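You operate a simulated robot arm through the tools that you are given. There is no shell and no other tool. Be economical: measure what you need, move in short steps, check, and stop when the job is done.

You run a simulated robot arm. Do the job below in one go: nothing can be reset, and whatever is moved stays where it is left.

Task
Put one of the brass rings from the rear granite in the blue tub. Take the end cap on the right granite and put it away on the top of the wooden bench. Put two of the memory sticks from the desk top on the white report on the top of the grey box. Put the grey box on top of the binder on the top of the grey bench. Lift the scanner lid open. Do these in any order. Set down upright: grey box.

The check looks at the end state, three seconds after you hand in, the way a careful person would. Anything else that was tipped, shoved, dropped, spilled or broken makes it a failure. A push-on lid holds only when it is set on centred and level and pressed home; a screw cap is set on level and turned clockwise until tight.

Robot
A 6-joint arm with a two-finger gripper on a trunk, on a base that drives. Base frame: it is fixed to the floor where the robot stands at the start and does not move with it; the origin is under the middle of the robot, x ahead of it, y to its left, z up; the surface under the hand at the start is at about z = 71. Lengths are in cm, angles in degrees, forces in N, time in s.
With the tool pointing down near the work surface it reaches from about 32 to 84 cm from the robot's upright axis, wherever it stands. Its first joint turns from -166.0 to 166.0 degrees. Places, roughly: binder [150, -700, 75]; blue tub (22x15x9 cm) [140, 0, 70]; brass ring (4x4x3 cm) [60, 30, 70]; end cap [450, -250, 75]; grey box [200, -700, 100]; memory stick [275, -450, 125]; report [250, -375, 75]; scanner lid [560, -510, 110]; top of the wooden bench [-100, -660, 80]. Payload 2.45 kg.
Tool frame: the origin (TCP) lies between the finger pads and is the grasp point; the fingertips stand 2 cm ahead of it; z points along the fingers, y is the line along which they close. Largest opening 14 cm; the body of the gripper starts 16.8 cm behind the TCP.
Orientation is that of the tool frame in the base frame, as a unit quaternion [x, y, z, w]. With the fingers straight down and closing along the base's y, the tool's x points along the base's -x, its y along +y and its z along -z.

Tools
- The arm moves only by the tool drive_tool. Its argument "targets" is a list of rows, each an object (a shift or turn left out is 0, a gripper value left out holds the last) with "xyz": the shift along the tool's x, y, z in cm, a list of three; "delta_rot": the turn, a rotation vector about the tool's x, y, z in degrees, a list of three. In form: [{"xyz": [tx, ty, tz], "delta_rot": [wx, wy, wz]}, ...]. A call has 1 to 10 rows; each row shifts and turns the commanded pose from where the row before left it, along the tool's axes as they then stand. "claw" is the gripper command, from -1 (shut) to 1 (fully open), values between in proportion, set as the call begins (left out, the last holds). Each row takes 0.2 s and may step no farther than 5 cm and 8.6 degrees from the row before; otherwise, or with a gripper value out of range, the whole call is refused. A pose out of reach is approached as far as the arm can. The call stops where the force on the tool passes 40 N (or 10 N more than at its start, if that is more) or the arm is blocked; 0.2 s more then pass. The fingers move at their own pace (about 4.5 cm/s each) and stop on an object; they squeeze with about 28 N. The grip force told is the motor's: it shows also when the fingers shut on nothing. Time passes only in rows, and 0.2 s behind the last, so rows that do not move let the fingers close. The reply holds the time, the measured pose of the TCP, the force on the tool along the base axes, the opening and the grip force, in the units named above and with some noise, with the torque about the TCP (base axes, N m) and any sound that the robot's microphone picked up.
- Cameras (640 x 400 px; columns grow to the right, rows downward): "scene" is now at [7.95, 13.55, 184.04]; the picture's right is [-0.05, -1.00, 0.00], its down [-0.82, 0.04, -0.57] and it looks along [0.57, -0.03, -0.82] (base axes); focal length 257 px, centre (320, 200). "wrist" rides on the gripper at [7.8, 1.1, -20.9] in the tool frame; the picture's right is [-0.14, 0.99, 0.00], its down [-0.92, -0.13, -0.37] and it looks along [-0.37, -0.05, 0.93] (tool axes); focal length 280 px, centre (320, 200). There is no depth. A picture from a camera that has moved, and an enlarged one, comes with that camera's place and axes in the base frame and with its lens.
- snapshot(camera): a new picture of that camera. No time passes.
- lift_body(by): slides the trunk up (or, below 0, down) by that many cm; the arm and the scene camera ride with it, the base frame stays. It gives what a move gives, with no picture.
- roll_base(legs): drives the robot by 1 to 6 legs, each [ahead, left, turn to the left] in cm, cm and degrees, along the robot's own axes; the way and the turn of a leg run together, so that a leg with both is an arc; at most 150 cm and 180 degrees a leg. The arm and the cameras ride along, it lands a little off, and it stops where it bumps. It gives what a move gives.
- head_to(pan, tilt): turns the head with the scene camera to pan (to the left, within 143 degrees either way) and tilt (down, from -29 to 69), counted from straight ahead of the robot. It gives what a move gives.
- close_up(camera, box): a new picture of the part [left, top, right, bottom] of that camera's present view, enlarged. No time passes.
- job_done(): hands the job in; it is judged then, once.

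Work in short steps. Places have to be worked out from the pictures, the camera data and where the tool is seen: move nearer, look again, correct. Check each grasp and each placing, and mend what went wrong. You have 175 turns and 126 pictures in all, those below and enlarged ones among them. Open the gripper and draw the arm clear of the work before you hand the job in, unless the task says otherwise; then end with one line.

The tools are called after "Emit:" as name(argument=value, ...) on one line, values as JSON. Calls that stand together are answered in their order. drive_tool: Moves the arm, as the interface text tells. Its arguments: {"type":"object","properties":{"targets":{"type":"array","items":{"type":"object","properties":{"xyz":{"type":"array","items":{"type":"number"}},"delta_rot":{"type":"array","items":{"type":"number"}}}}},"claw":{"type":"number"}},"required":["targets"]} The other tools are called the same way: lift_body (by) slides the trunk up or down; roll_base (legs) drives the base; head_to (pan, tilt) turns the head that bears the scene camera; snapshot (camera) takes a picture; close_up (camera, box) takes an enlarged picture of a part of a camera's view; job_done () hands the job in.

At the start:

```text
time: 0.0
eef_pos: [49.27, -1.71, 93.47]
tcp_rot: [-0.001, 1.0, 0.0, 0.002]
contact_force: [0.4, -0.8, -0.6]
ft_torque: [0.01, -0.02, 0.0]
width: 14.01
grasp_force: 0.1
trunk travel left (down, up): [-10.0, 13.0]
robot x, y, heading: [-0.27, 0.17, 0.2]
head pan, tilt: [-2.8, 55.5]
```

scene: 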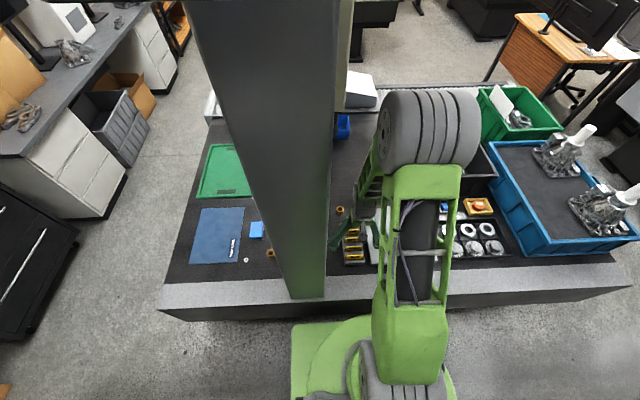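
wrist: 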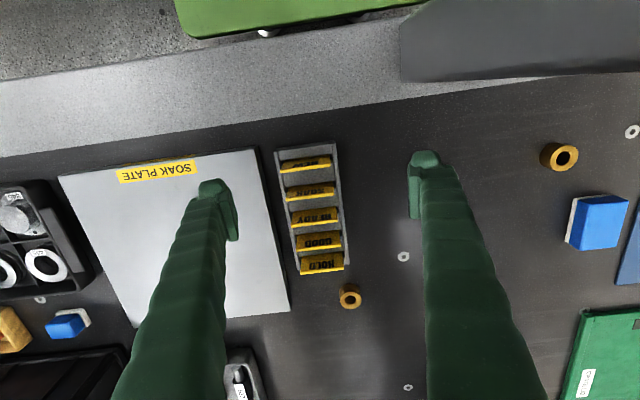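

I'll start by surveying: the head camera toward the far side of this table and the area around it.

Emit:
head_to(pan=-30, tilt=25)

Emit:
snapshot(camera="scene")

Emit:
head_to(pan=25, tilt=30)

Emit:
snapshot(camera="scene")

Emit:
head_to(pan=-100, tilt=20)

Emit:
snapshot(camera="scene")

```text
time: 0.9
eef_pos: [49.27, -1.72, 93.52]
tcp_rot: [0.0, 1.0, 0.0, 0.001]
contact_force: [-0.1, 0.2, 0.2]
ft_torque: [0.02, 0.01, -0.04]
width: 14.01
grasp_force: 0.0
trunk travel left (down, up): [-10.0, 13.0]
robot x, y, heading: [-0.11, -0.03, 0.2]
head pan, tilt: [-30.0, 25.0]
```

```text
123 pictures are left
camera scene: at [8.78, 9.3, 188.49], right [-0.5, -0.87, 0.0], down [-0.37, 0.21, -0.91], along [0.78, -0.45, -0.42], focal length 257 px, centre (320, 200)
```

scene: 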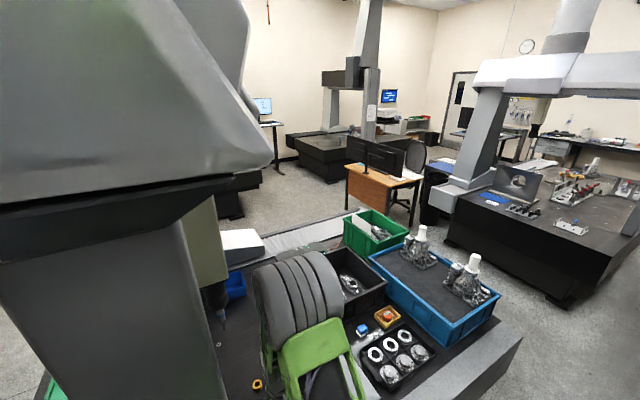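

```text
time: 2.2
eef_pos: [49.18, -1.7, 93.53]
tcp_rot: [0.0, 1.0, 0.0, -0.001]
contact_force: [-0.9, -0.3, 0.4]
ft_torque: [0.0, 0.01, 0.02]
width: 14.02
grasp_force: 0.0
trunk travel left (down, up): [-10.0, 13.0]
robot x, y, heading: [0.13, 0.14, 0.1]
head pan, tilt: [25.0, 30.0]
```

```text
122 pictures are left
camera scene: at [9.0, 17.72, 187.71], right [0.42, -0.91, 0.0], down [-0.45, -0.21, -0.87], along [0.79, 0.37, -0.5], focal length 257 px, centre (320, 200)
```

scene: 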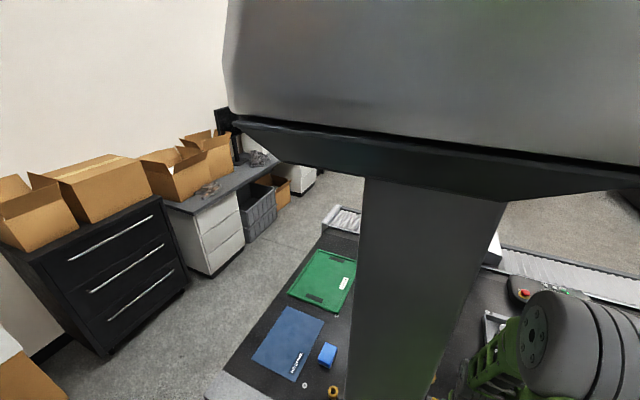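

```text
time: 4.2
eef_pos: [49.22, -1.69, 93.54]
tcp_rot: [0.0, 1.0, 0.0, 0.0]
contact_force: [0.2, 0.2, 0.0]
ft_torque: [0.0, -0.02, 0.0]
width: 14.0
grasp_force: 0.1
trunk travel left (down, up): [-10.0, 13.0]
robot x, y, heading: [0.31, -0.07, 0.2]
head pan, tilt: [-100.0, 20.0]
```

```text
121 pictures are left
camera scene: at [-0.81, 4.73, 189.31], right [-0.98, 0.17, 0.0], down [0.06, 0.34, -0.94], along [-0.16, -0.93, -0.34], focal length 257 px, centre (320, 200)
```

scene: 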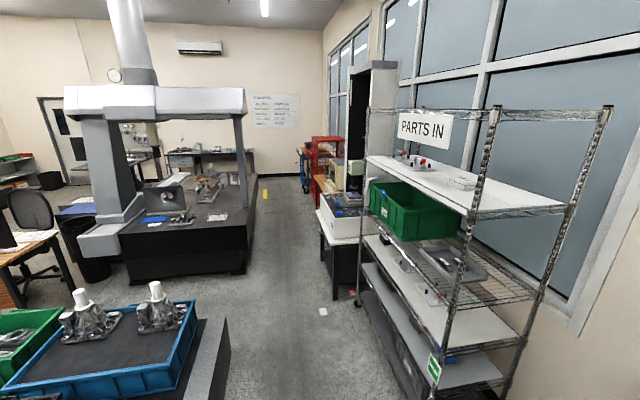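

A CMM column stands on the near table edge around (35,15), so the ring near (78,0) is the reachable one. I move the open hand forward over it and look.

Emit:
drive_tool(targets=[{"xyz": [-4.6, 0.3, 0]}, {"xyz": [-4.6, 0.3, 0]}, {"xyz": [-4.6, 0.3, 1]}, {"xyz": [-4.6, 0.3, 2]}, {"xyz": [-4.6, 0.3, 3]}, {"xyz": [-2, 0, 2]}], claw=0.1)

Emit:
snapshot(camera="wrist")

```text
refused: row 4 steps farther than a row can; nothing moved
```

```text
120 pictures are left
camera wrist: at [41.41, -0.69, 114.43], right [0.14, 0.99, 0.0], down [0.92, -0.13, 0.37], along [0.37, -0.05, -0.93], focal length 280 px, centre (320, 200)
```

wrist: 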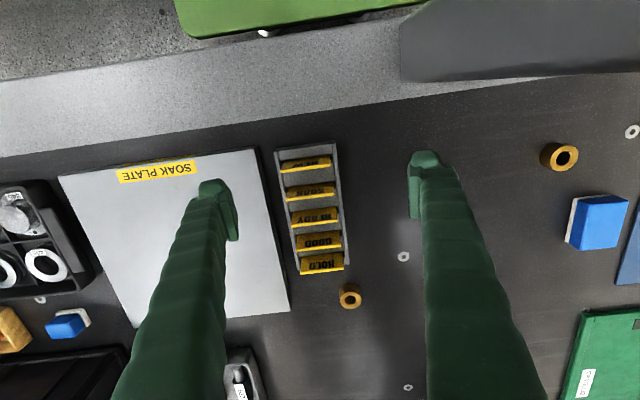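

The row exceeded 5 cm; I repeat with smaller rows and look in a second step.

Emit:
drive_tool(targets=[{"xyz": [-4.6, 0.3, 0]}, {"xyz": [-4.6, 0.3, 0]}, {"xyz": [-4.6, 0.3, 1]}, {"xyz": [-4.3, 0.3, 2]}, {"xyz": [-4, 0.3, 2.5]}, {"xyz": [-3, 0, 2.5]}], claw=0.1)

Emit:
snapshot(camera="wrist")

```text
time: 5.6
eef_pos: [74.34, -0.25, 85.46]
tcp_rot: [0.0, 1.0, -0.001, 0.0]
contact_force: [0.0, -0.2, -0.1]
ft_torque: [0.01, 0.04, -0.03]
width: 7.68
grasp_force: 0.1
trunk travel left (down, up): [-10.0, 13.0]
robot x, y, heading: [-0.34, -0.23, -0.1]
head pan, tilt: [-100.0, 20.0]
```

```text
119 pictures are left
camera wrist: at [66.53, 0.88, 106.37], right [0.14, 0.99, 0.0], down [0.92, -0.13, 0.37], along [0.36, -0.05, -0.93], focal length 280 px, centre (320, 200)
```

wrist: 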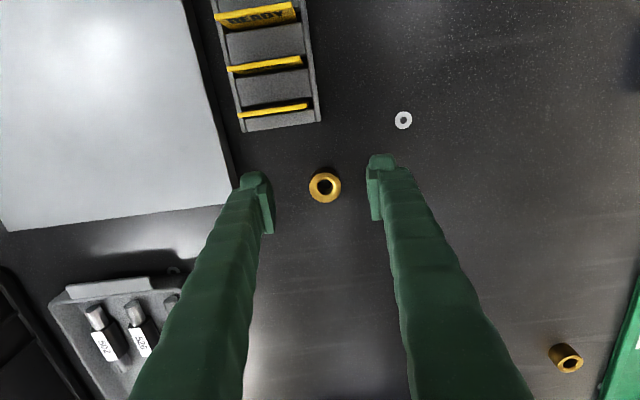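

Ring is at about (78.0, 0.0). I descend to TCP z≈73.4 and close.

Emit:
drive_tool(targets=[{"xyz": [-3.6, 0.2, 0]}, {"xyz": [0, 0, 4]}, {"xyz": [0, 0, 4]}, {"xyz": [0, 0, 2.5]}, {"xyz": [0, 0, 1.5]}])

Emit:
drive_tool(targets=[{}, {}, {}, {}, {}], claw=-1)

Emit:
drive_tool(targets=[{"xyz": [0, 0, -4]}, {"xyz": [0, 0, -4]}, {"xyz": [0, 0, -4]}])

Emit:
snapshot(camera="wrist")

```text
time: 6.8
eef_pos: [78.09, -0.03, 73.38]
tcp_rot: [0.0, 1.0, 0.0, -0.001]
contact_force: [0.4, 0.5, 0.3]
ft_torque: [-0.02, 0.0, -0.02]
width: 7.68
grasp_force: 0.1
trunk travel left (down, up): [-10.0, 13.0]
robot x, y, heading: [-0.23, -0.24, -0.1]
head pan, tilt: [-100.0, 20.0]
```

```text
time: 8.0
eef_pos: [78.01, -0.12, 73.35]
tcp_rot: [-0.001, 1.0, 0.0, 0.0]
contact_force: [-0.3, 0.1, -0.5]
ft_torque: [-0.02, -0.03, -0.08]
width: 3.79
grasp_force: 27.9
trunk travel left (down, up): [-10.0, 13.0]
robot x, y, heading: [0.41, -0.13, -0.2]
head pan, tilt: [-100.0, 20.0]
```

```text
time: 8.8
eef_pos: [77.81, -0.13, 85.56]
tcp_rot: [-0.001, 1.0, 0.0, -0.001]
contact_force: [0.8, 0.4, 0.0]
ft_torque: [0.0, -0.01, 0.03]
width: 0.0
grasp_force: 27.4
trunk travel left (down, up): [-10.0, 13.0]
robot x, y, heading: [0.26, 0.25, -0.4]
head pan, tilt: [-100.0, 20.0]
```

```text
118 pictures are left
camera wrist: at [70.04, 0.98, 106.53], right [0.14, 0.99, 0.0], down [0.92, -0.13, 0.37], along [0.36, -0.05, -0.93], focal length 280 px, centre (320, 200)
```

wrist: 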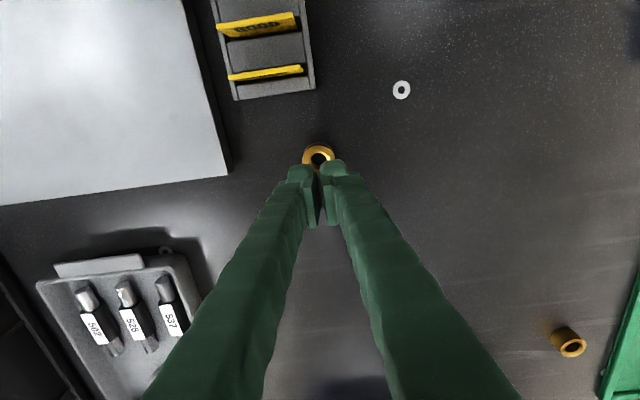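

The ring slipped out and stands where it was at (77.5,0). I grasp again deeper, feeling for the surface.

Emit:
drive_tool(targets=[{}, {}, {}, {}], claw=0.1)

Emit:
drive_tool(targets=[{"xyz": [0.1, 0.1, 4]}, {"xyz": [0, 0, 4]}, {"xyz": [0, 0, 3.5]}, {"xyz": [0, 0, 0.6]}, {"xyz": [0, 0, 0.5]}, {"xyz": [0, 0, 0.4]}, {"xyz": [0, 0, 0.3]}])

```text
time: 9.8
eef_pos: [77.99, -0.09, 85.49]
tcp_rot: [-0.001, 1.0, 0.0, 0.0]
contact_force: [0.3, 0.5, -0.3]
ft_torque: [-0.03, 0.01, -0.01]
width: 7.68
grasp_force: 0.0
trunk travel left (down, up): [-10.0, 13.0]
robot x, y, heading: [-0.02, -0.34, -0.2]
head pan, tilt: [-100.0, 20.0]
```

```text
time: 11.5
eef_pos: [77.89, 0.04, 72.71]
tcp_rot: [0.0, 1.0, 0.0, 0.002]
contact_force: [-13.4, 0.1, 22.8]
ft_torque: [0.05, 0.29, -0.01]
width: 7.69
grasp_force: 0.0
trunk travel left (down, up): [-10.0, 13.0]
robot x, y, heading: [-0.01, 0.28, 0.1]
head pan, tilt: [-100.0, 20.0]
stopped in row 7: the force on the tool passed its limit at 42 N (the readings are from after the stop); the commanded pose is now the measured one
```

Surface felt at TCP z≈72.8. I back off slightly and close.

Emit:
drive_tool(targets=[{"xyz": [0, 0, -0.3]}])

Emit:
drive_tool(targets=[{}, {}, {}, {}, {}, {}], claw=-1)

Emit:
drive_tool(targets=[{"xyz": [0, 0, -1]}, {"xyz": [0, 0, -2]}, {"xyz": [0, 0, -3]}])

Emit:
snapshot(camera="wrist")

```text
time: 11.9
eef_pos: [77.92, 0.12, 72.79]
tcp_rot: [0.0, 1.0, 0.0, 0.001]
contact_force: [-10.9, 0.1, 12.5]
ft_torque: [0.02, 0.23, 0.03]
width: 7.69
grasp_force: 0.1
trunk travel left (down, up): [-10.0, 13.0]
robot x, y, heading: [-0.49, 0.11, 0.3]
head pan, tilt: [-100.0, 20.0]
```

```text
time: 13.3
eef_pos: [78.24, 0.06, 72.96]
tcp_rot: [0.0, 1.0, -0.001, 0.003]
contact_force: [8.7, -1.6, 20.9]
ft_torque: [-0.04, -0.22, 0.03]
width: 3.6
grasp_force: 27.6
trunk travel left (down, up): [-10.0, 13.0]
robot x, y, heading: [-0.1, 0.35, -0.0]
head pan, tilt: [-100.0, 20.0]
```

```text
time: 14.1
eef_pos: [77.85, -0.07, 78.76]
tcp_rot: [0.0, 1.0, 0.0, 0.0]
contact_force: [-0.2, -0.1, -1.6]
ft_torque: [0.0, -0.02, 0.01]
width: 3.64
grasp_force: 28.1
trunk travel left (down, up): [-10.0, 13.0]
robot x, y, heading: [0.17, -0.02, -0.2]
head pan, tilt: [-100.0, 20.0]
```

```text
117 pictures are left
camera wrist: at [70.02, 1.05, 99.68], right [0.14, 0.99, 0.0], down [0.92, -0.13, 0.37], along [0.37, -0.05, -0.93], focal length 280 px, centre (320, 200)
```

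wrist: 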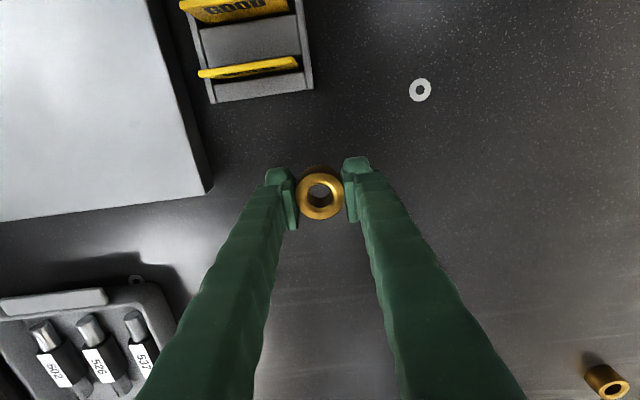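

Ring held (3.64 cm). I lift it and tuck the arm in for driving, then look around at the far side of the table to plan the route.

Emit:
drive_tool(targets=[{"xyz": [0, 0, -5]}, {"xyz": [0, 0, -5]}, {"xyz": [3, 0, -4]}, {"xyz": [5, 0, 0]}, {"xyz": [5, 0, 0]}, {"xyz": [5, 0, 0]}, {"xyz": [5, 0, 0]}, {"xyz": [5, 0, 0]}, {"xyz": [5, 0, 0]}, {"xyz": [3, 0, 0]}])

Emit:
head_to(pan=-65, tilt=20)

Emit:
snapshot(camera="scene")

```text
time: 16.3
eef_pos: [42.09, 0.11, 92.63]
tcp_rot: [0.0, 1.0, 0.0, 0.001]
contact_force: [-0.5, 0.4, -1.5]
ft_torque: [-0.02, -0.01, -0.01]
width: 3.6
grasp_force: 27.5
trunk travel left (down, up): [-10.0, 13.0]
robot x, y, heading: [-0.08, 0.03, 0.1]
head pan, tilt: [-100.0, 20.0]
```

```text
time: 17.3
eef_pos: [42.17, 0.19, 92.54]
tcp_rot: [0.0, 1.0, 0.0, 0.002]
contact_force: [0.2, -0.1, -1.8]
ft_torque: [-0.02, 0.0, 0.0]
width: 3.61
grasp_force: 27.4
trunk travel left (down, up): [-10.0, 13.0]
robot x, y, heading: [-0.02, 0.1, -0.0]
head pan, tilt: [-65.0, 20.0]
```

```text
116 pictures are left
camera scene: at [4.71, 5.46, 189.31], right [-0.91, -0.42, 0.0], down [-0.14, 0.31, -0.94], along [0.4, -0.85, -0.34], focal length 257 px, centre (320, 200)
```

scene: 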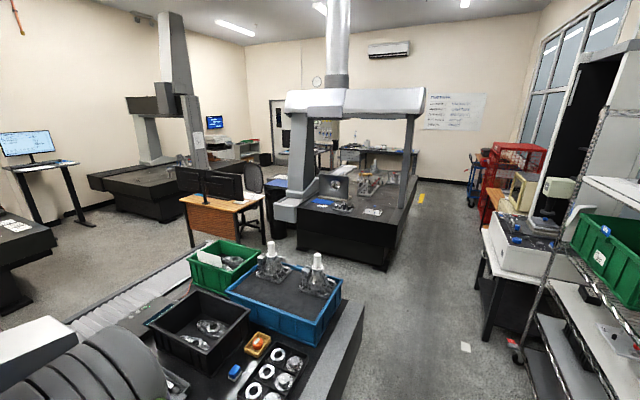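

Route: back off slightly, slide right past the table's end, then go along its right side between the tables.

Emit:
roll_base(legs=[[-10, 0, 0], [0, -150, 0], [15, -42, 0]])

Emit:
head_to(pan=20, tilt=35)

Emit:
snapshot(camera="scene")

```text
time: 35.4
eef_pos: [47.46, -193.58, 92.45]
tcp_rot: [0.0, 1.0, 0.001, 0.001]
contact_force: [-0.8, -0.3, -1.3]
ft_torque: [0.01, 0.02, -0.02]
width: 3.62
grasp_force: 28.1
trunk travel left (down, up): [-10.0, 13.0]
robot x, y, heading: [5.5, -193.68, -0.3]
head pan, tilt: [-65.0, 20.0]
```

```text
time: 36.9
eef_pos: [47.4, -193.5, 92.43]
tcp_rot: [-0.001, 1.0, 0.0, 0.001]
contact_force: [0.1, 0.1, -1.6]
ft_torque: [-0.01, -0.01, 0.01]
width: 3.58
grasp_force: 27.9
trunk travel left (down, up): [-10.0, 13.0]
robot x, y, heading: [5.23, -193.57, 0.0]
head pan, tilt: [20.0, 35.0]
```

```text
115 pictures are left
camera scene: at [14.35, -176.77, 186.93], right [0.34, -0.94, 0.0], down [-0.54, -0.2, -0.82], along [0.77, 0.28, -0.57], focal length 257 px, centre (320, 200)
```

scene: 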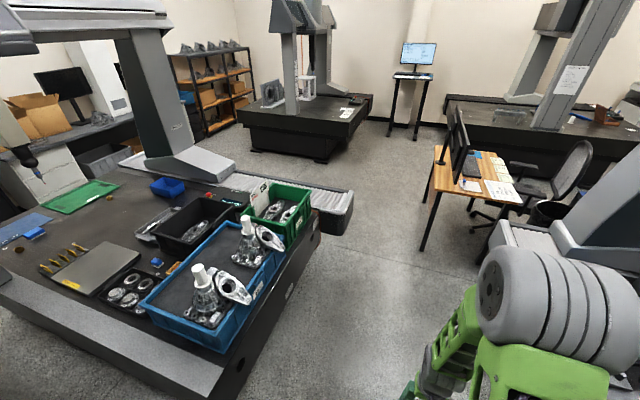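

Path clear. I drive along the table's right end and round to the far side, then turn to face the table.

Emit:
roll_base(legs=[[150, 12, 0], [50, 5, 0], [50, 80, 0], [10, 20, 0], [0, 0, 178]])

Emit:
head_to(pan=0, tilt=45)

Emit:
snapshot(camera="scene")

```text
refused: leg 1 is longer than a leg can be; nothing moved
```

```text
time: 37.8
eef_pos: [47.55, -193.59, 92.63]
tcp_rot: [0.0, 1.0, -0.001, 0.0]
contact_force: [0.4, -0.3, -1.3]
ft_torque: [-0.01, 0.02, 0.0]
width: 3.64
grasp_force: 28.2
trunk travel left (down, up): [-10.0, 13.0]
robot x, y, heading: [5.1, -193.81, 0.1]
head pan, tilt: [0.0, 45.0]
```

```text
114 pictures are left
camera scene: at [14.21, -179.77, 185.45], right [0.0, -1.0, 0.0], down [-0.71, 0.0, -0.71], along [0.71, 0.0, -0.71], focal length 257 px, centre (320, 200)
```

scene: 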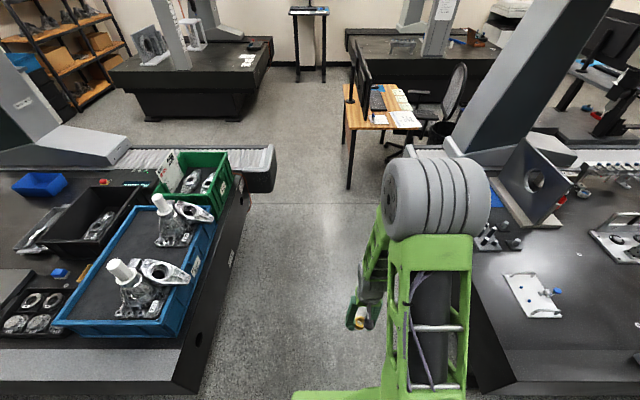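

Aisle clear. Driving with shorter legs.

Emit:
roll_base(legs=[[140, 10, 0], [60, 5, 0], [50, 80, 0], [10, 20, 0], [0, 0, 179]])

Emit:
snapshot(camera="scene")

```text
time: 49.9
eef_pos: [256.82, -164.95, 92.5]
tcp_rot: [-0.011, 1.0, 0.0, 0.001]
contact_force: [0.3, -0.9, -1.5]
ft_torque: [0.08, 0.0, 0.01]
width: 3.61
grasp_force: 27.6
trunk travel left (down, up): [-10.0, 13.0]
robot x, y, heading: [214.71, -165.81, 1.4]
head pan, tilt: [0.0, 45.0]
stopped in leg 3: the robot was blocked; the commanded pose is now the measured one
```

```text
113 pictures are left
camera scene: at [223.34, -151.92, 185.46], right [0.02, -1.0, 0.0], down [-0.71, -0.02, -0.71], along [0.71, 0.02, -0.71], focal length 257 px, centre (320, 200)
```

scene: 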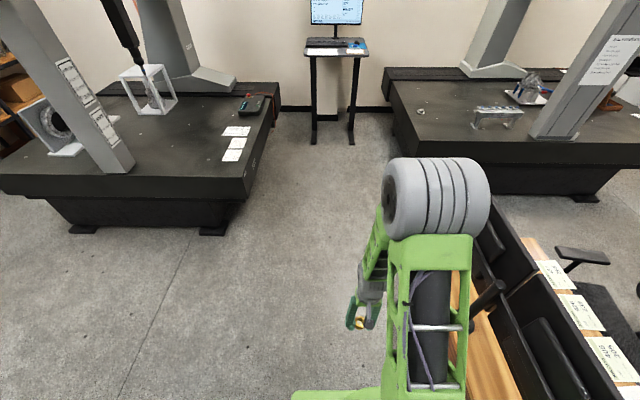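

Blocked, most likely the base's rear-left against the rail end. I go straight ahead first and then left.

Emit:
roll_base(legs=[[35, 2, 0], [0, 80, 0]])

Emit:
head_to(pan=130, tilt=40)

Emit:
snapshot(camera="scene")

```text
time: 59.2
eef_pos: [289.71, -81.05, 92.52]
tcp_rot: [-0.016, 1.0, 0.0, 0.001]
contact_force: [-0.3, 0.2, -2.0]
ft_torque: [0.0, 0.02, 0.02]
width: 3.64
grasp_force: 28.1
trunk travel left (down, up): [-10.0, 13.0]
robot x, y, heading: [247.6, -82.44, 1.7]
head pan, tilt: [0.0, 45.0]
```

```text
time: 61.4
eef_pos: [289.69, -81.04, 92.56]
tcp_rot: [-0.016, 1.0, 0.0, 0.001]
contact_force: [-0.1, -0.2, -1.7]
ft_torque: [-0.02, 0.01, -0.02]
width: 3.61
grasp_force: 27.9
trunk travel left (down, up): [-10.0, 13.0]
robot x, y, heading: [247.26, -82.35, 1.7]
head pan, tilt: [130.0, 40.0]
```

```text
112 pictures are left
camera scene: at [242.34, -62.2, 186.17], right [0.75, 0.67, 0.0], down [0.43, -0.48, -0.77], along [-0.51, 0.57, -0.64], focal length 257 px, centre (320, 200)
```

scene: 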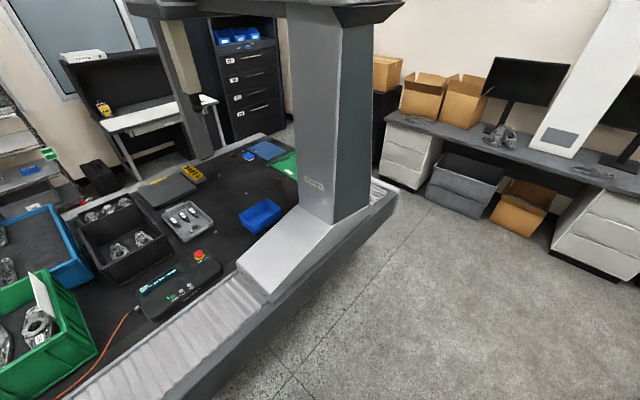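

The tub is at about (138,0), just left of the gantry foot; table back edge x≈186. I turn to face the table and line up at y≈-15.

Emit:
roll_base(legs=[[0, 0, 178.3], [0, -67, 0], [22, 0, 0]])

Emit:
head_to(pan=0, tilt=45)

Emit:
snapshot(camera="scene")

```text
time: 76.4
eef_pos: [180.36, -18.18, 92.56]
tcp_rot: [1.0, 0.023, -0.001, 0.001]
contact_force: [0.3, 0.2, -2.2]
ft_torque: [-0.01, -0.09, 0.01]
width: 3.62
grasp_force: 27.9
trunk travel left (down, up): [-10.0, 13.0]
robot x, y, heading: [222.78, -16.1, -177.3]
head pan, tilt: [130.0, 40.0]
```

```text
time: 78.5
eef_pos: [180.37, -17.99, 92.52]
tcp_rot: [1.0, 0.023, -0.001, 0.0]
contact_force: [-0.9, -0.9, -1.6]
ft_torque: [-0.01, 0.02, -0.03]
width: 3.62
grasp_force: 28.2
trunk travel left (down, up): [-10.0, 13.0]
robot x, y, heading: [222.5, -16.61, -177.6]
head pan, tilt: [0.0, 45.0]
```

```text
111 pictures are left
camera scene: at [213.78, -30.54, 185.44], right [-0.05, 1.0, 0.0], down [0.71, 0.03, -0.71], along [-0.71, -0.03, -0.71], focal length 257 px, centre (320, 200)
```

scene: 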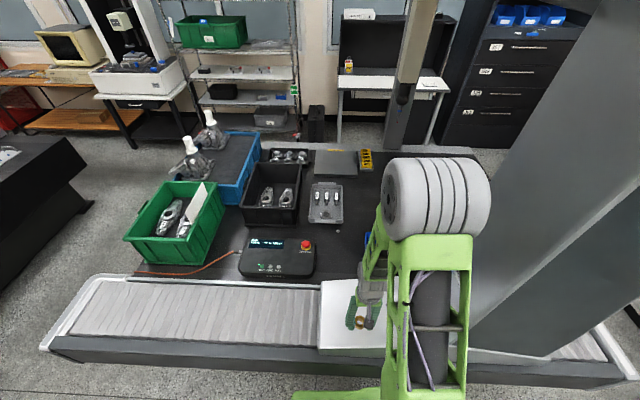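

Arm is over the gantry foot with clearance. I nudge the base a little closer, then extend the arm over the tub.

Emit:
roll_base(legs=[[4, -5, 0]])

Emit:
drive_tool(targets=[{"xyz": [-4.5, -1.4, 0]}, {"xyz": [-4.5, -1.4, 0]}, {"xyz": [-4.5, -1.4, 0]}, {"xyz": [-4.5, -1.4, 0]}, {"xyz": [-4.5, -1.4, 0]}])

Emit:
snapshot(camera="wrist")

```text
time: 79.6
eef_pos: [177.85, -13.18, 92.58]
tcp_rot: [1.0, 0.023, -0.001, 0.001]
contact_force: [-0.4, 0.7, -2.0]
ft_torque: [-0.08, -0.04, -0.03]
width: 3.6
grasp_force: 27.9
trunk travel left (down, up): [-10.0, 13.0]
robot x, y, heading: [220.13, -11.34, -177.4]
head pan, tilt: [0.0, 45.0]
```

```text
time: 80.8
eef_pos: [154.93, -7.2, 92.61]
tcp_rot: [1.0, 0.023, 0.0, 0.0]
contact_force: [0.0, 0.6, -2.0]
ft_torque: [0.0, -0.01, 0.0]
width: 3.6
grasp_force: 28.1
trunk travel left (down, up): [-10.0, 13.0]
robot x, y, heading: [220.25, -11.1, -177.6]
head pan, tilt: [0.0, 45.0]
```

```text
110 pictures are left
camera wrist: at [162.72, -7.98, 113.6], right [-0.09, -1.0, 0.0], down [-0.93, 0.09, 0.37], along [-0.37, 0.03, -0.93], focal length 280 px, centre (320, 200)
```

wrist: 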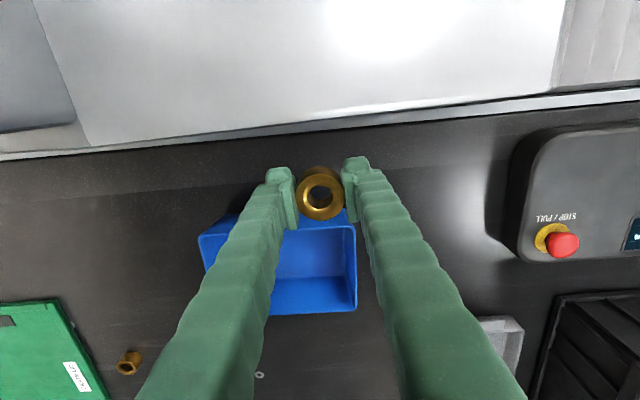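

Tub centre ≈(138,0). I move over it, lower the ring inside and check before releasing.

Emit:
drive_tool(targets=[{"xyz": [-4.5, -2, 0]}, {"xyz": [-4.5, -2, 0]}, {"xyz": [-4.5, -2, 0]}, {"xyz": [-1.6, -1, 0]}])

Emit:
snapshot(camera="wrist")

```text
time: 81.8
eef_pos: [139.7, -0.87, 92.52]
tcp_rot: [1.0, 0.022, 0.001, 0.0]
contact_force: [0.0, -0.4, -1.1]
ft_torque: [-0.03, -0.01, -0.01]
width: 3.62
grasp_force: 27.9
trunk travel left (down, up): [-10.0, 13.0]
robot x, y, heading: [219.89, -11.66, -177.3]
head pan, tilt: [0.0, 45.0]
```

```text
109 pictures are left
camera wrist: at [147.5, -1.68, 113.51], right [-0.09, -1.0, 0.0], down [-0.93, 0.09, 0.37], along [-0.37, 0.03, -0.93], focal length 280 px, centre (320, 200)
```

wrist: 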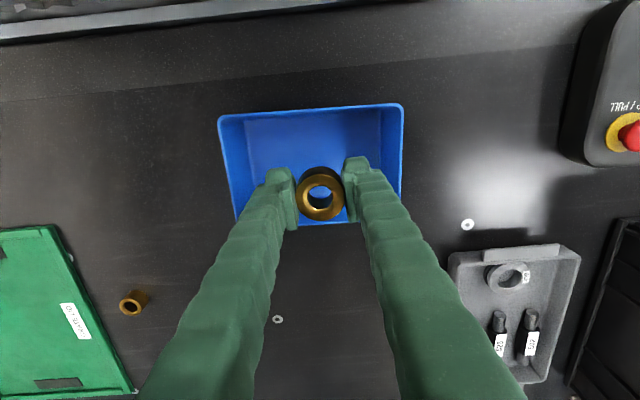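

Ring is well over the tub (rim x 130–146). I lower to z≈77.5 and release.

Emit:
drive_tool(targets=[{"xyz": [0, 0, 4]}, {"xyz": [0, 0, 4]}, {"xyz": [0, 0, 4]}, {"xyz": [0, 0, 3]}])

Emit:
drive_tool(targets=[{}, {}, {}], claw=0.0)

Emit:
drive_tool(targets=[{"xyz": [0, 0, -4]}, {"xyz": [0, 0, -4]}, {"xyz": [0, 0, -4]}, {"xyz": [0, 0, -4]}])

Emit:
snapshot(camera="wrist")

```text
time: 82.8
eef_pos: [139.63, -1.12, 77.62]
tcp_rot: [1.0, 0.022, -0.001, 0.0]
contact_force: [-0.6, -0.3, -1.1]
ft_torque: [0.01, -0.04, 0.01]
width: 3.61
grasp_force: 28.1
trunk travel left (down, up): [-10.0, 13.0]
robot x, y, heading: [219.83, -11.02, -177.6]
head pan, tilt: [0.0, 45.0]
```

```text
time: 83.6
eef_pos: [139.69, -1.0, 77.59]
tcp_rot: [1.0, 0.023, -0.001, 0.0]
contact_force: [0.1, -0.1, 0.0]
ft_torque: [-0.02, 0.05, -0.02]
width: 6.99
grasp_force: 0.0
trunk travel left (down, up): [-10.0, 13.0]
robot x, y, heading: [219.9, -11.35, -177.4]
head pan, tilt: [0.0, 45.0]
```

```text
time: 84.6
eef_pos: [139.73, -1.08, 93.79]
tcp_rot: [1.0, 0.023, -0.002, -0.001]
contact_force: [0.1, -0.3, 0.9]
ft_torque: [0.02, 0.03, -0.03]
width: 7.01
grasp_force: 0.0
trunk travel left (down, up): [-10.0, 13.0]
robot x, y, heading: [219.94, -11.02, -177.4]
head pan, tilt: [0.0, 45.0]
```

```text
108 pictures are left
camera wrist: at [147.64, -1.76, 114.74], right [-0.09, -1.0, 0.0], down [-0.93, 0.09, 0.37], along [-0.37, 0.03, -0.93], focal length 280 px, centre (320, 200)
```

wrist: 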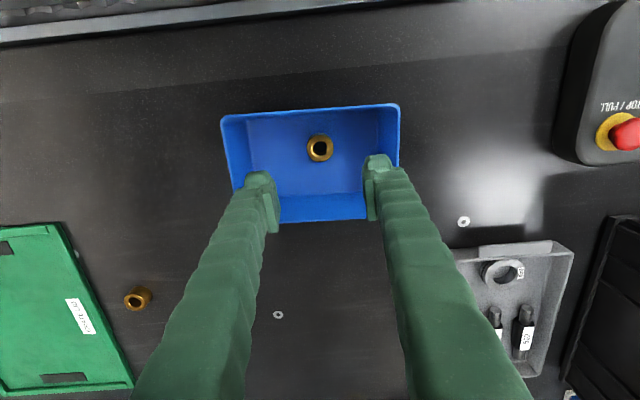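

The ring is in the tub. I retract the arm and drive to the right granite, where a small cylinder at about (460,-243) seems to be the end cap.

Emit:
drive_tool(targets=[{"xyz": [4.5, 1.4, 0]}, {"xyz": [4.5, 1.4, 0]}, {"xyz": [4.5, 1.2, 0]}, {"xyz": [4.5, 1, 0]}, {"xyz": [4.5, 0.5, 0]}, {"xyz": [4.5, 0, 0]}, {"xyz": [4.5, 0, 0]}, {"xyz": [4.5, 0, 0]}])

Emit:
roll_base(legs=[[-33, 0, 0], [0, 0, 177.5], [20, -140, 0], [145, 0, 0], [42, 0, 0]])

Emit:
head_to(pan=-50, tilt=45)

Emit:
snapshot(camera="scene")

```text
time: 86.4
eef_pos: [176.16, -4.74, 93.68]
tcp_rot: [1.0, 0.022, -0.002, 0.0]
contact_force: [0.0, 0.4, 0.5]
ft_torque: [0.0, 0.03, -0.02]
width: 6.99
grasp_force: 0.0
trunk travel left (down, up): [-10.0, 13.0]
robot x, y, heading: [219.73, -11.26, -177.0]
head pan, tilt: [0.0, 45.0]
```

```text
time: 116.6
eef_pos: [502.34, -150.44, 93.44]
tcp_rot: [-0.013, 1.0, 0.001, -0.007]
contact_force: [0.4, 0.0, 0.7]
ft_torque: [0.0, -0.01, -0.01]
width: 7.0
grasp_force: 0.0
trunk travel left (down, up): [-10.0, 13.0]
robot x, y, heading: [459.37, -143.33, 2.2]
head pan, tilt: [0.0, 45.0]
stopped in leg 5: the force on the tool passed its limit at 48 N (the readings are from after the stop); the commanded pose is now the measured one
```

```text
time: 117.8
eef_pos: [502.18, -150.46, 93.47]
tcp_rot: [-0.012, 1.0, 0.002, -0.007]
contact_force: [-0.4, 0.4, -0.1]
ft_torque: [0.01, -0.09, 0.0]
width: 7.01
grasp_force: 0.1
trunk travel left (down, up): [-10.0, 13.0]
robot x, y, heading: [459.18, -143.06, 1.7]
head pan, tilt: [-50.0, 45.0]
```

```text
107 pictures are left
camera scene: at [464.99, -135.41, 185.44], right [-0.75, -0.67, 0.0], down [-0.47, 0.53, -0.71], along [0.47, -0.53, -0.71], focal length 257 px, centre (320, 200)
```

scene: 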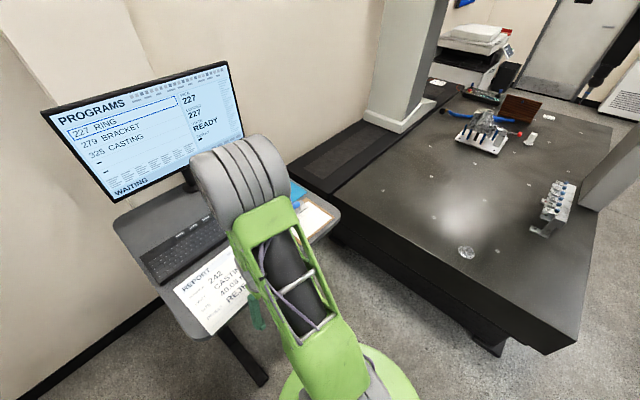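

The hand touched the standing workstation. I back straight off and inspect it.

Emit:
roll_base(legs=[[-25, 0, 0]])

Emit:
head_to(pan=-5, tilt=38)

Emit:
snapshot(camera="scene")

```text
time: 119.6
eef_pos: [477.19, -151.2, 93.48]
tcp_rot: [-0.01, 1.0, 0.002, -0.006]
contact_force: [0.3, 0.1, -0.2]
ft_torque: [-0.01, -0.03, -0.01]
width: 7.02
grasp_force: 0.1
trunk travel left (down, up): [-10.0, 13.0]
robot x, y, heading: [434.75, -144.21, 1.4]
head pan, tilt: [-50.0, 45.0]
```

```text
time: 120.8
eef_pos: [477.19, -151.19, 93.49]
tcp_rot: [-0.011, 1.0, 0.003, -0.006]
contact_force: [0.1, -0.4, -0.4]
ft_torque: [0.03, -0.01, 0.0]
width: 7.0
grasp_force: 0.2
trunk travel left (down, up): [-10.0, 13.0]
robot x, y, heading: [434.16, -143.87, 1.6]
head pan, tilt: [-5.0, 38.0]
```

```text
106 pictures are left
camera scene: at [443.23, -130.6, 186.47], right [-0.06, -1.0, 0.0], down [-0.61, 0.04, -0.79], along [0.79, -0.05, -0.62], focal length 257 px, centre (320, 200)
```

scene: 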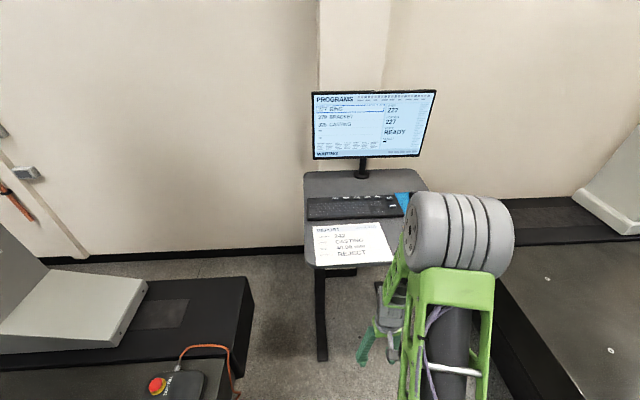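

Workstation looks undisturbed. I turn right toward the right granite, approach its edge, and view the end cap with the wrist camera.

Emit:
roll_base(legs=[[0, 0, -91.5], [38, 20, 0]])

Emit:
snapshot(camera="wrist")

Emit:
head_to(pan=0, tilt=40)

Emit:
snapshot(camera="scene")

```text
time: 127.3
eef_pos: [445.57, -224.94, 93.46]
tcp_rot: [0.711, 0.703, 0.008, -0.003]
contact_force: [0.3, 0.1, 0.1]
ft_torque: [0.02, 0.0, 0.03]
width: 7.0
grasp_force: 0.1
trunk travel left (down, up): [-10.0, 13.0]
robot x, y, heading: [454.03, -182.06, -90.4]
head pan, tilt: [-5.0, 38.0]
```

```text
105 pictures are left
camera wrist: at [446.47, -217.51, 114.56], right [0.99, -0.15, 0.0], down [-0.14, -0.92, 0.36], along [-0.05, -0.35, -0.93], focal length 280 px, centre (320, 200)
```

wrist: 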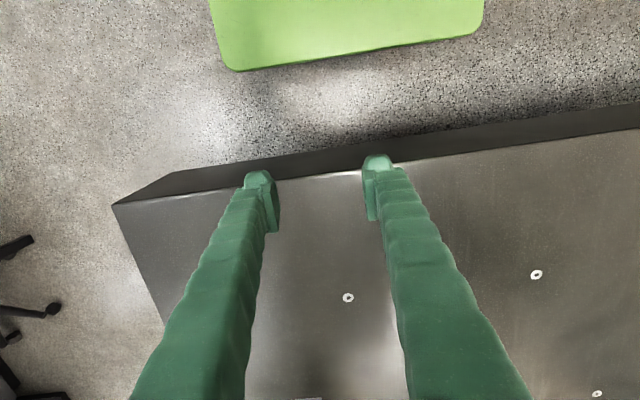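

```text
time: 128.0
eef_pos: [445.35, -224.98, 93.52]
tcp_rot: [0.711, 0.704, 0.007, -0.004]
contact_force: [0.8, 0.0, -0.2]
ft_torque: [-0.05, 0.04, 0.01]
width: 6.97
grasp_force: 0.1
trunk travel left (down, up): [-10.0, 13.0]
robot x, y, heading: [454.0, -182.16, -90.0]
head pan, tilt: [0.0, 40.0]
```

```text
104 pictures are left
camera scene: at [467.81, -191.81, 186.17], right [-1.0, 0.01, 0.0], down [0.0, 0.64, -0.77], along [0.0, -0.77, -0.64], focal length 257 px, centre (320, 200)
```

scene: 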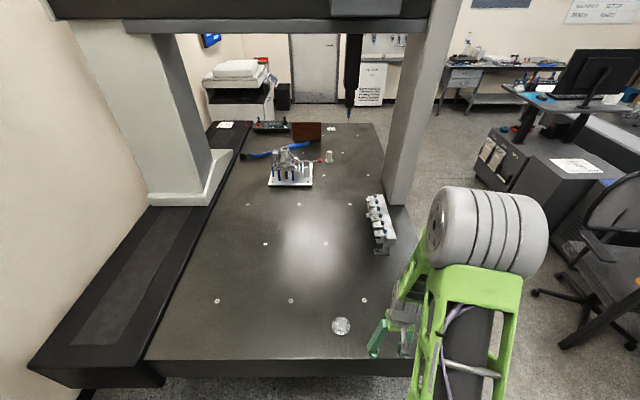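

End cap at about (459,-243). I move the hand over it and look with the wrist camera, opening wider.

Emit:
drive_tool(targets=[{"xyz": [-3.2, 3.5, 0]}, {"xyz": [-3.2, 3.5, 0]}, {"xyz": [-3.2, 3.5, 0]}, {"xyz": [-3.2, 3, 1]}], claw=0.6)

Emit:
snapshot(camera="wrist")

```text
time: 128.9
eef_pos: [458.81, -237.96, 92.38]
tcp_rot: [0.711, 0.703, 0.006, -0.004]
contact_force: [-0.2, 0.9, -0.4]
ft_torque: [-0.01, 0.02, 0.0]
width: 11.2
grasp_force: 0.1
trunk travel left (down, up): [-10.0, 13.0]
robot x, y, heading: [454.16, -181.97, -90.4]
head pan, tilt: [0.0, 40.0]
```

```text
103 pictures are left
camera wrist: at [459.82, -230.45, 113.46], right [0.99, -0.15, 0.0], down [-0.14, -0.92, 0.36], along [-0.05, -0.35, -0.93], focal length 280 px, centre (320, 200)
```

wrist: 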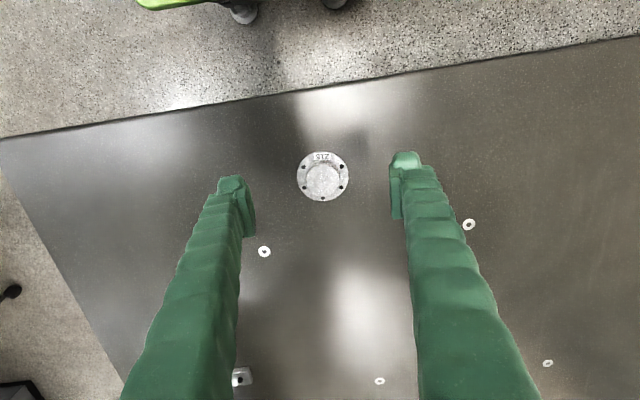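

It is a flanged disk, ~8 cm across, with a hub, at (458.5,-242.4). I centre on it and descend to feel the surface.

Emit:
drive_tool(targets=[{"xyz": [-4.4, -0.3, 0]}, {"xyz": [0, 0, 4.5]}, {"xyz": [0, 0, 4.5]}, {"xyz": [0, 0, 4.5]}, {"xyz": [0, 0, 3.4]}])

Emit:
snapshot(camera="wrist")

Emit:
drive_tool(targets=[{"xyz": [0, 0, 1]}, {"xyz": [0, 0, 0.7]}, {"xyz": [0, 0, 0.4]}, {"xyz": [0, 0, 0.3]}, {"xyz": [0, 0, 0.3]}, {"xyz": [0, 0, 0.3]}])

```text
time: 130.2
eef_pos: [458.33, -242.01, 75.59]
tcp_rot: [0.71, 0.704, 0.006, -0.003]
contact_force: [-0.6, 0.6, 0.0]
ft_torque: [0.01, 0.04, 0.01]
width: 11.19
grasp_force: 0.2
trunk travel left (down, up): [-10.0, 13.0]
robot x, y, heading: [454.14, -181.96, -90.1]
head pan, tilt: [0.0, 40.0]
```

```text
102 pictures are left
camera wrist: at [459.41, -234.55, 96.55], right [0.99, -0.15, 0.0], down [-0.14, -0.92, 0.36], along [-0.05, -0.35, -0.93], focal length 280 px, centre (320, 200)
```

wrist: 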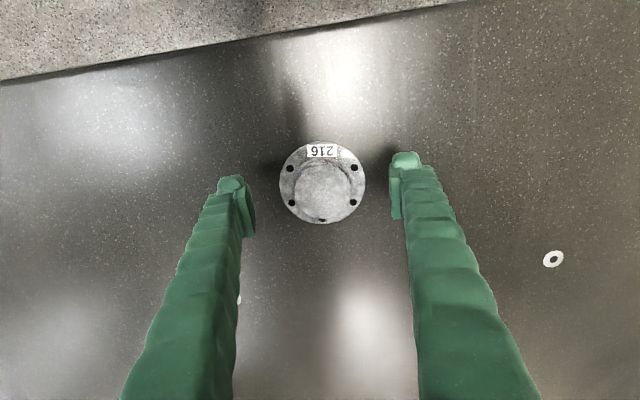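

```text
time: 131.6
eef_pos: [458.43, -241.98, 72.6]
tcp_rot: [0.711, 0.704, 0.006, -0.003]
contact_force: [1.7, 1.2, 9.4]
ft_torque: [-0.08, 0.52, -0.08]
width: 11.26
grasp_force: 0.2
trunk travel left (down, up): [-10.0, 13.0]
robot x, y, heading: [453.99, -182.24, -90.1]
head pan, tilt: [0.0, 40.0]
```

Touching the surface at TCP z≈72.6, cap centred. I ease up 0.15 and close.

Emit:
drive_tool(targets=[{"xyz": [0, 0, -0.15]}])

Emit:
drive_tool(targets=[{}, {}, {}, {}, {}], claw=-1)

Emit:
drive_tool(targets=[{"xyz": [0, 0, -1]}, {"xyz": [0, 0, -2]}, {"xyz": [0, 0, -4]}])

Emit:
snapshot(camera="wrist")

```text
time: 131.9
eef_pos: [458.49, -241.97, 72.72]
tcp_rot: [0.711, 0.703, 0.006, -0.004]
contact_force: [0.5, 0.5, -0.5]
ft_torque: [0.01, 0.01, 0.0]
width: 11.22
grasp_force: 0.0
trunk travel left (down, up): [-10.0, 13.0]
robot x, y, heading: [454.02, -182.03, -90.5]
head pan, tilt: [0.0, 40.0]
```

```text
time: 132.8
eef_pos: [458.52, -242.44, 73.46]
tcp_rot: [0.71, 0.704, 0.002, 0.002]
contact_force: [-1.1, 11.2, 71.5]
ft_torque: [0.09, 0.16, -0.08]
width: 6.25
grasp_force: 17.2
trunk travel left (down, up): [-10.0, 13.0]
robot x, y, heading: [453.69, -181.96, -90.2]
head pan, tilt: [0.0, 40.0]
stopped in row 4: the force on the tool passed its limit at 45 N (the readings are from after the stop); the commanded pose is now the measured one
```

```text
time: 133.6
eef_pos: [458.5, -242.24, 79.9]
tcp_rot: [0.71, 0.705, 0.005, -0.004]
contact_force: [0.0, -0.2, -2.0]
ft_torque: [-0.02, -0.01, 0.0]
width: 4.86
grasp_force: 27.6
trunk travel left (down, up): [-10.0, 13.0]
robot x, y, heading: [453.92, -182.13, -90.3]
head pan, tilt: [0.0, 40.0]
```

```text
101 pictures are left
camera wrist: at [459.54, -234.65, 100.87], right [0.99, -0.15, 0.0], down [-0.14, -0.92, 0.36], along [-0.05, -0.36, -0.93], focal length 280 px, centre (320, 200)
```

wrist: 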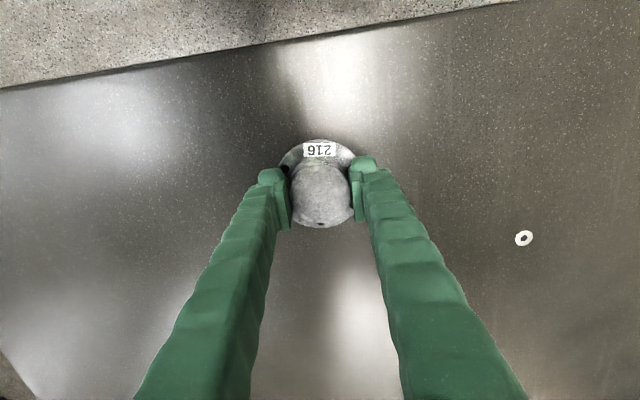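

The cap is held by its hub (4.9 cm). I lift and zoom the head camera to the region at the right, where a white sheet lies near (257,-374).

Emit:
drive_tool(targets=[{"xyz": [0, 0, -4]}, {"xyz": [0, 0, -4]}, {"xyz": [0, 0, -4]}, {"xyz": [4.5, -1, -1]}, {"xyz": [4.5, -1, 0]}, {"xyz": [4.5, -1, 0]}, {"xyz": [4, -1, 0]}])

Emit:
head_to(pan=-35, tilt=15)

Emit:
snapshot(camera="scene")

Emit:
close_up(camera="scene", box=[200, 100, 520, 300])

```text
time: 135.2
eef_pos: [454.69, -224.83, 92.98]
tcp_rot: [0.71, 0.704, 0.004, -0.002]
contact_force: [-1.3, -0.3, -2.1]
ft_torque: [-0.03, 0.03, -0.02]
width: 4.84
grasp_force: 27.7
trunk travel left (down, up): [-10.0, 13.0]
robot x, y, heading: [454.27, -182.41, -90.1]
head pan, tilt: [0.0, 40.0]
```

```text
time: 136.2
eef_pos: [454.67, -225.01, 92.94]
tcp_rot: [0.71, 0.704, 0.005, -0.002]
contact_force: [0.1, -0.6, -2.4]
ft_torque: [-0.01, -0.02, 0.03]
width: 4.82
grasp_force: 28.0
trunk travel left (down, up): [-10.0, 13.0]
robot x, y, heading: [453.84, -182.2, -90.2]
head pan, tilt: [-35.0, 15.0]
```

```text
100 pictures are left
camera scene: at [462.45, -190.94, 190.12], right [-0.82, 0.58, 0.0], down [0.15, 0.21, -0.97], along [-0.56, -0.79, -0.26], focal length 257 px, centre (320, 200)
```

scene: 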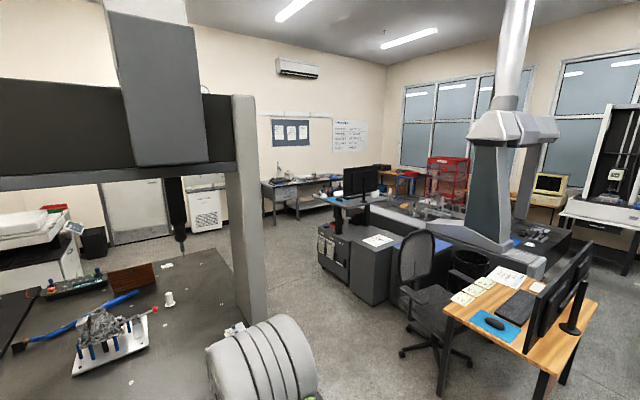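

```text
2.00 times, centred on (360, 200) of scene
camera zoom: at [462.45, -190.94, 190.12], right [-0.82, 0.58, 0.0], down [0.15, 0.21, -0.97], along [-0.56, -0.79, -0.26], focal length 513 px, centre (240, 200)
```

zoom: 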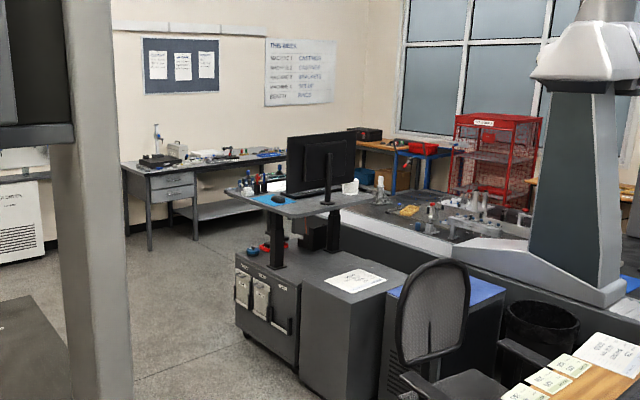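

So the report lies on a grey cabinet at (255,-375), and the raised desk next to it holds the sticks. First deliver the cap: I go through the aisle at x≈356 towards the back wall.

Emit:
roll_base(legs=[[-25, 0, 0], [0, -98, 0], [140, 0, 0]])

Emit:
head_to(pan=-30, tilt=30)

Emit:
snapshot(camera="scene")

```text
time: 153.1
eef_pos: [354.72, -338.36, 92.96]
tcp_rot: [0.713, 0.701, 0.004, -0.003]
contact_force: [-0.1, 0.4, -2.1]
ft_torque: [0.04, 0.01, 0.02]
width: 4.82
grasp_force: 28.1
trunk travel left (down, up): [-10.0, 13.0]
robot x, y, heading: [354.1, -295.67, -90.8]
head pan, tilt: [-35.0, 15.0]
```

```text
time: 153.9
eef_pos: [354.74, -338.22, 92.99]
tcp_rot: [0.713, 0.702, 0.005, -0.002]
contact_force: [0.2, 0.4, -2.7]
ft_torque: [-0.02, -0.02, 0.01]
width: 4.83
grasp_force: 28.0
trunk travel left (down, up): [-10.0, 13.0]
robot x, y, heading: [354.39, -295.68, -90.6]
head pan, tilt: [-30.0, 30.0]
```

```text
98 pictures are left
camera scene: at [363.55, -304.56, 187.71], right [-0.86, 0.51, 0.0], down [0.25, 0.43, -0.87], along [-0.44, -0.75, -0.5], focal length 257 px, centre (320, 200)
```

scene: 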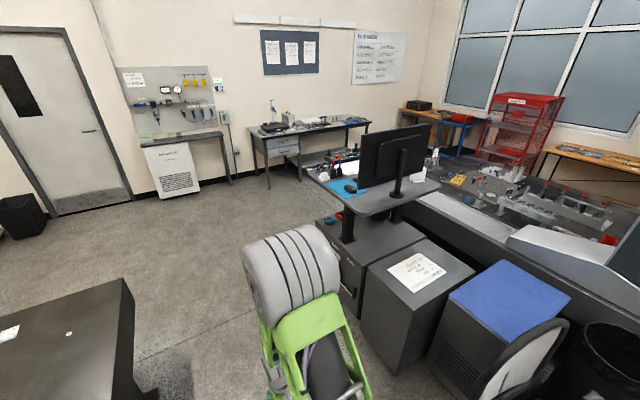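

Aisle clear. I continue to the back aisle and look along it toward the benches.

Emit:
roll_base(legs=[[150, 0, 0], [125, 0, 0]])

Emit:
head_to(pan=-65, tilt=25)

Emit:
snapshot(camera="scene")

```text
time: 167.2
eef_pos: [352.66, -614.16, 92.92]
tcp_rot: [0.712, 0.702, 0.003, -0.002]
contact_force: [0.1, -0.5, -1.6]
ft_torque: [0.06, 0.0, 0.04]
width: 4.81
grasp_force: 28.2
trunk travel left (down, up): [-10.0, 13.0]
robot x, y, heading: [351.83, -571.68, -90.2]
head pan, tilt: [-30.0, 30.0]
```

```text
time: 168.3
eef_pos: [352.61, -614.25, 92.93]
tcp_rot: [0.711, 0.703, 0.004, -0.003]
contact_force: [-0.7, 0.1, -2.8]
ft_torque: [0.01, 0.0, -0.02]
width: 4.83
grasp_force: 28.4
trunk travel left (down, up): [-10.0, 13.0]
robot x, y, heading: [351.91, -571.28, -90.3]
head pan, tilt: [-65.0, 25.0]
```

```text
97 pictures are left
camera scene: at [357.42, -576.4, 188.5], right [-0.42, 0.91, 0.0], down [0.38, 0.18, -0.91], along [-0.82, -0.38, -0.42], focal length 257 px, centre (320, 200)
```

scene: 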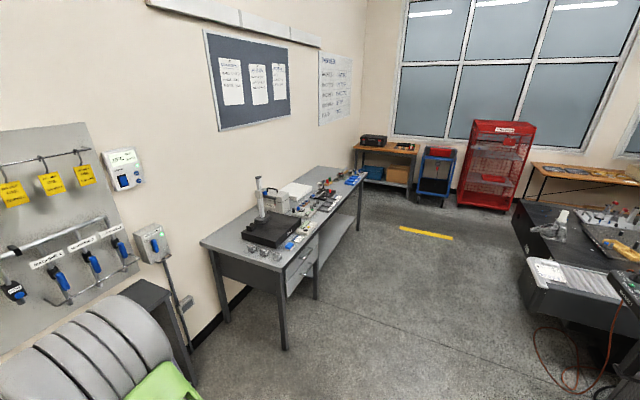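

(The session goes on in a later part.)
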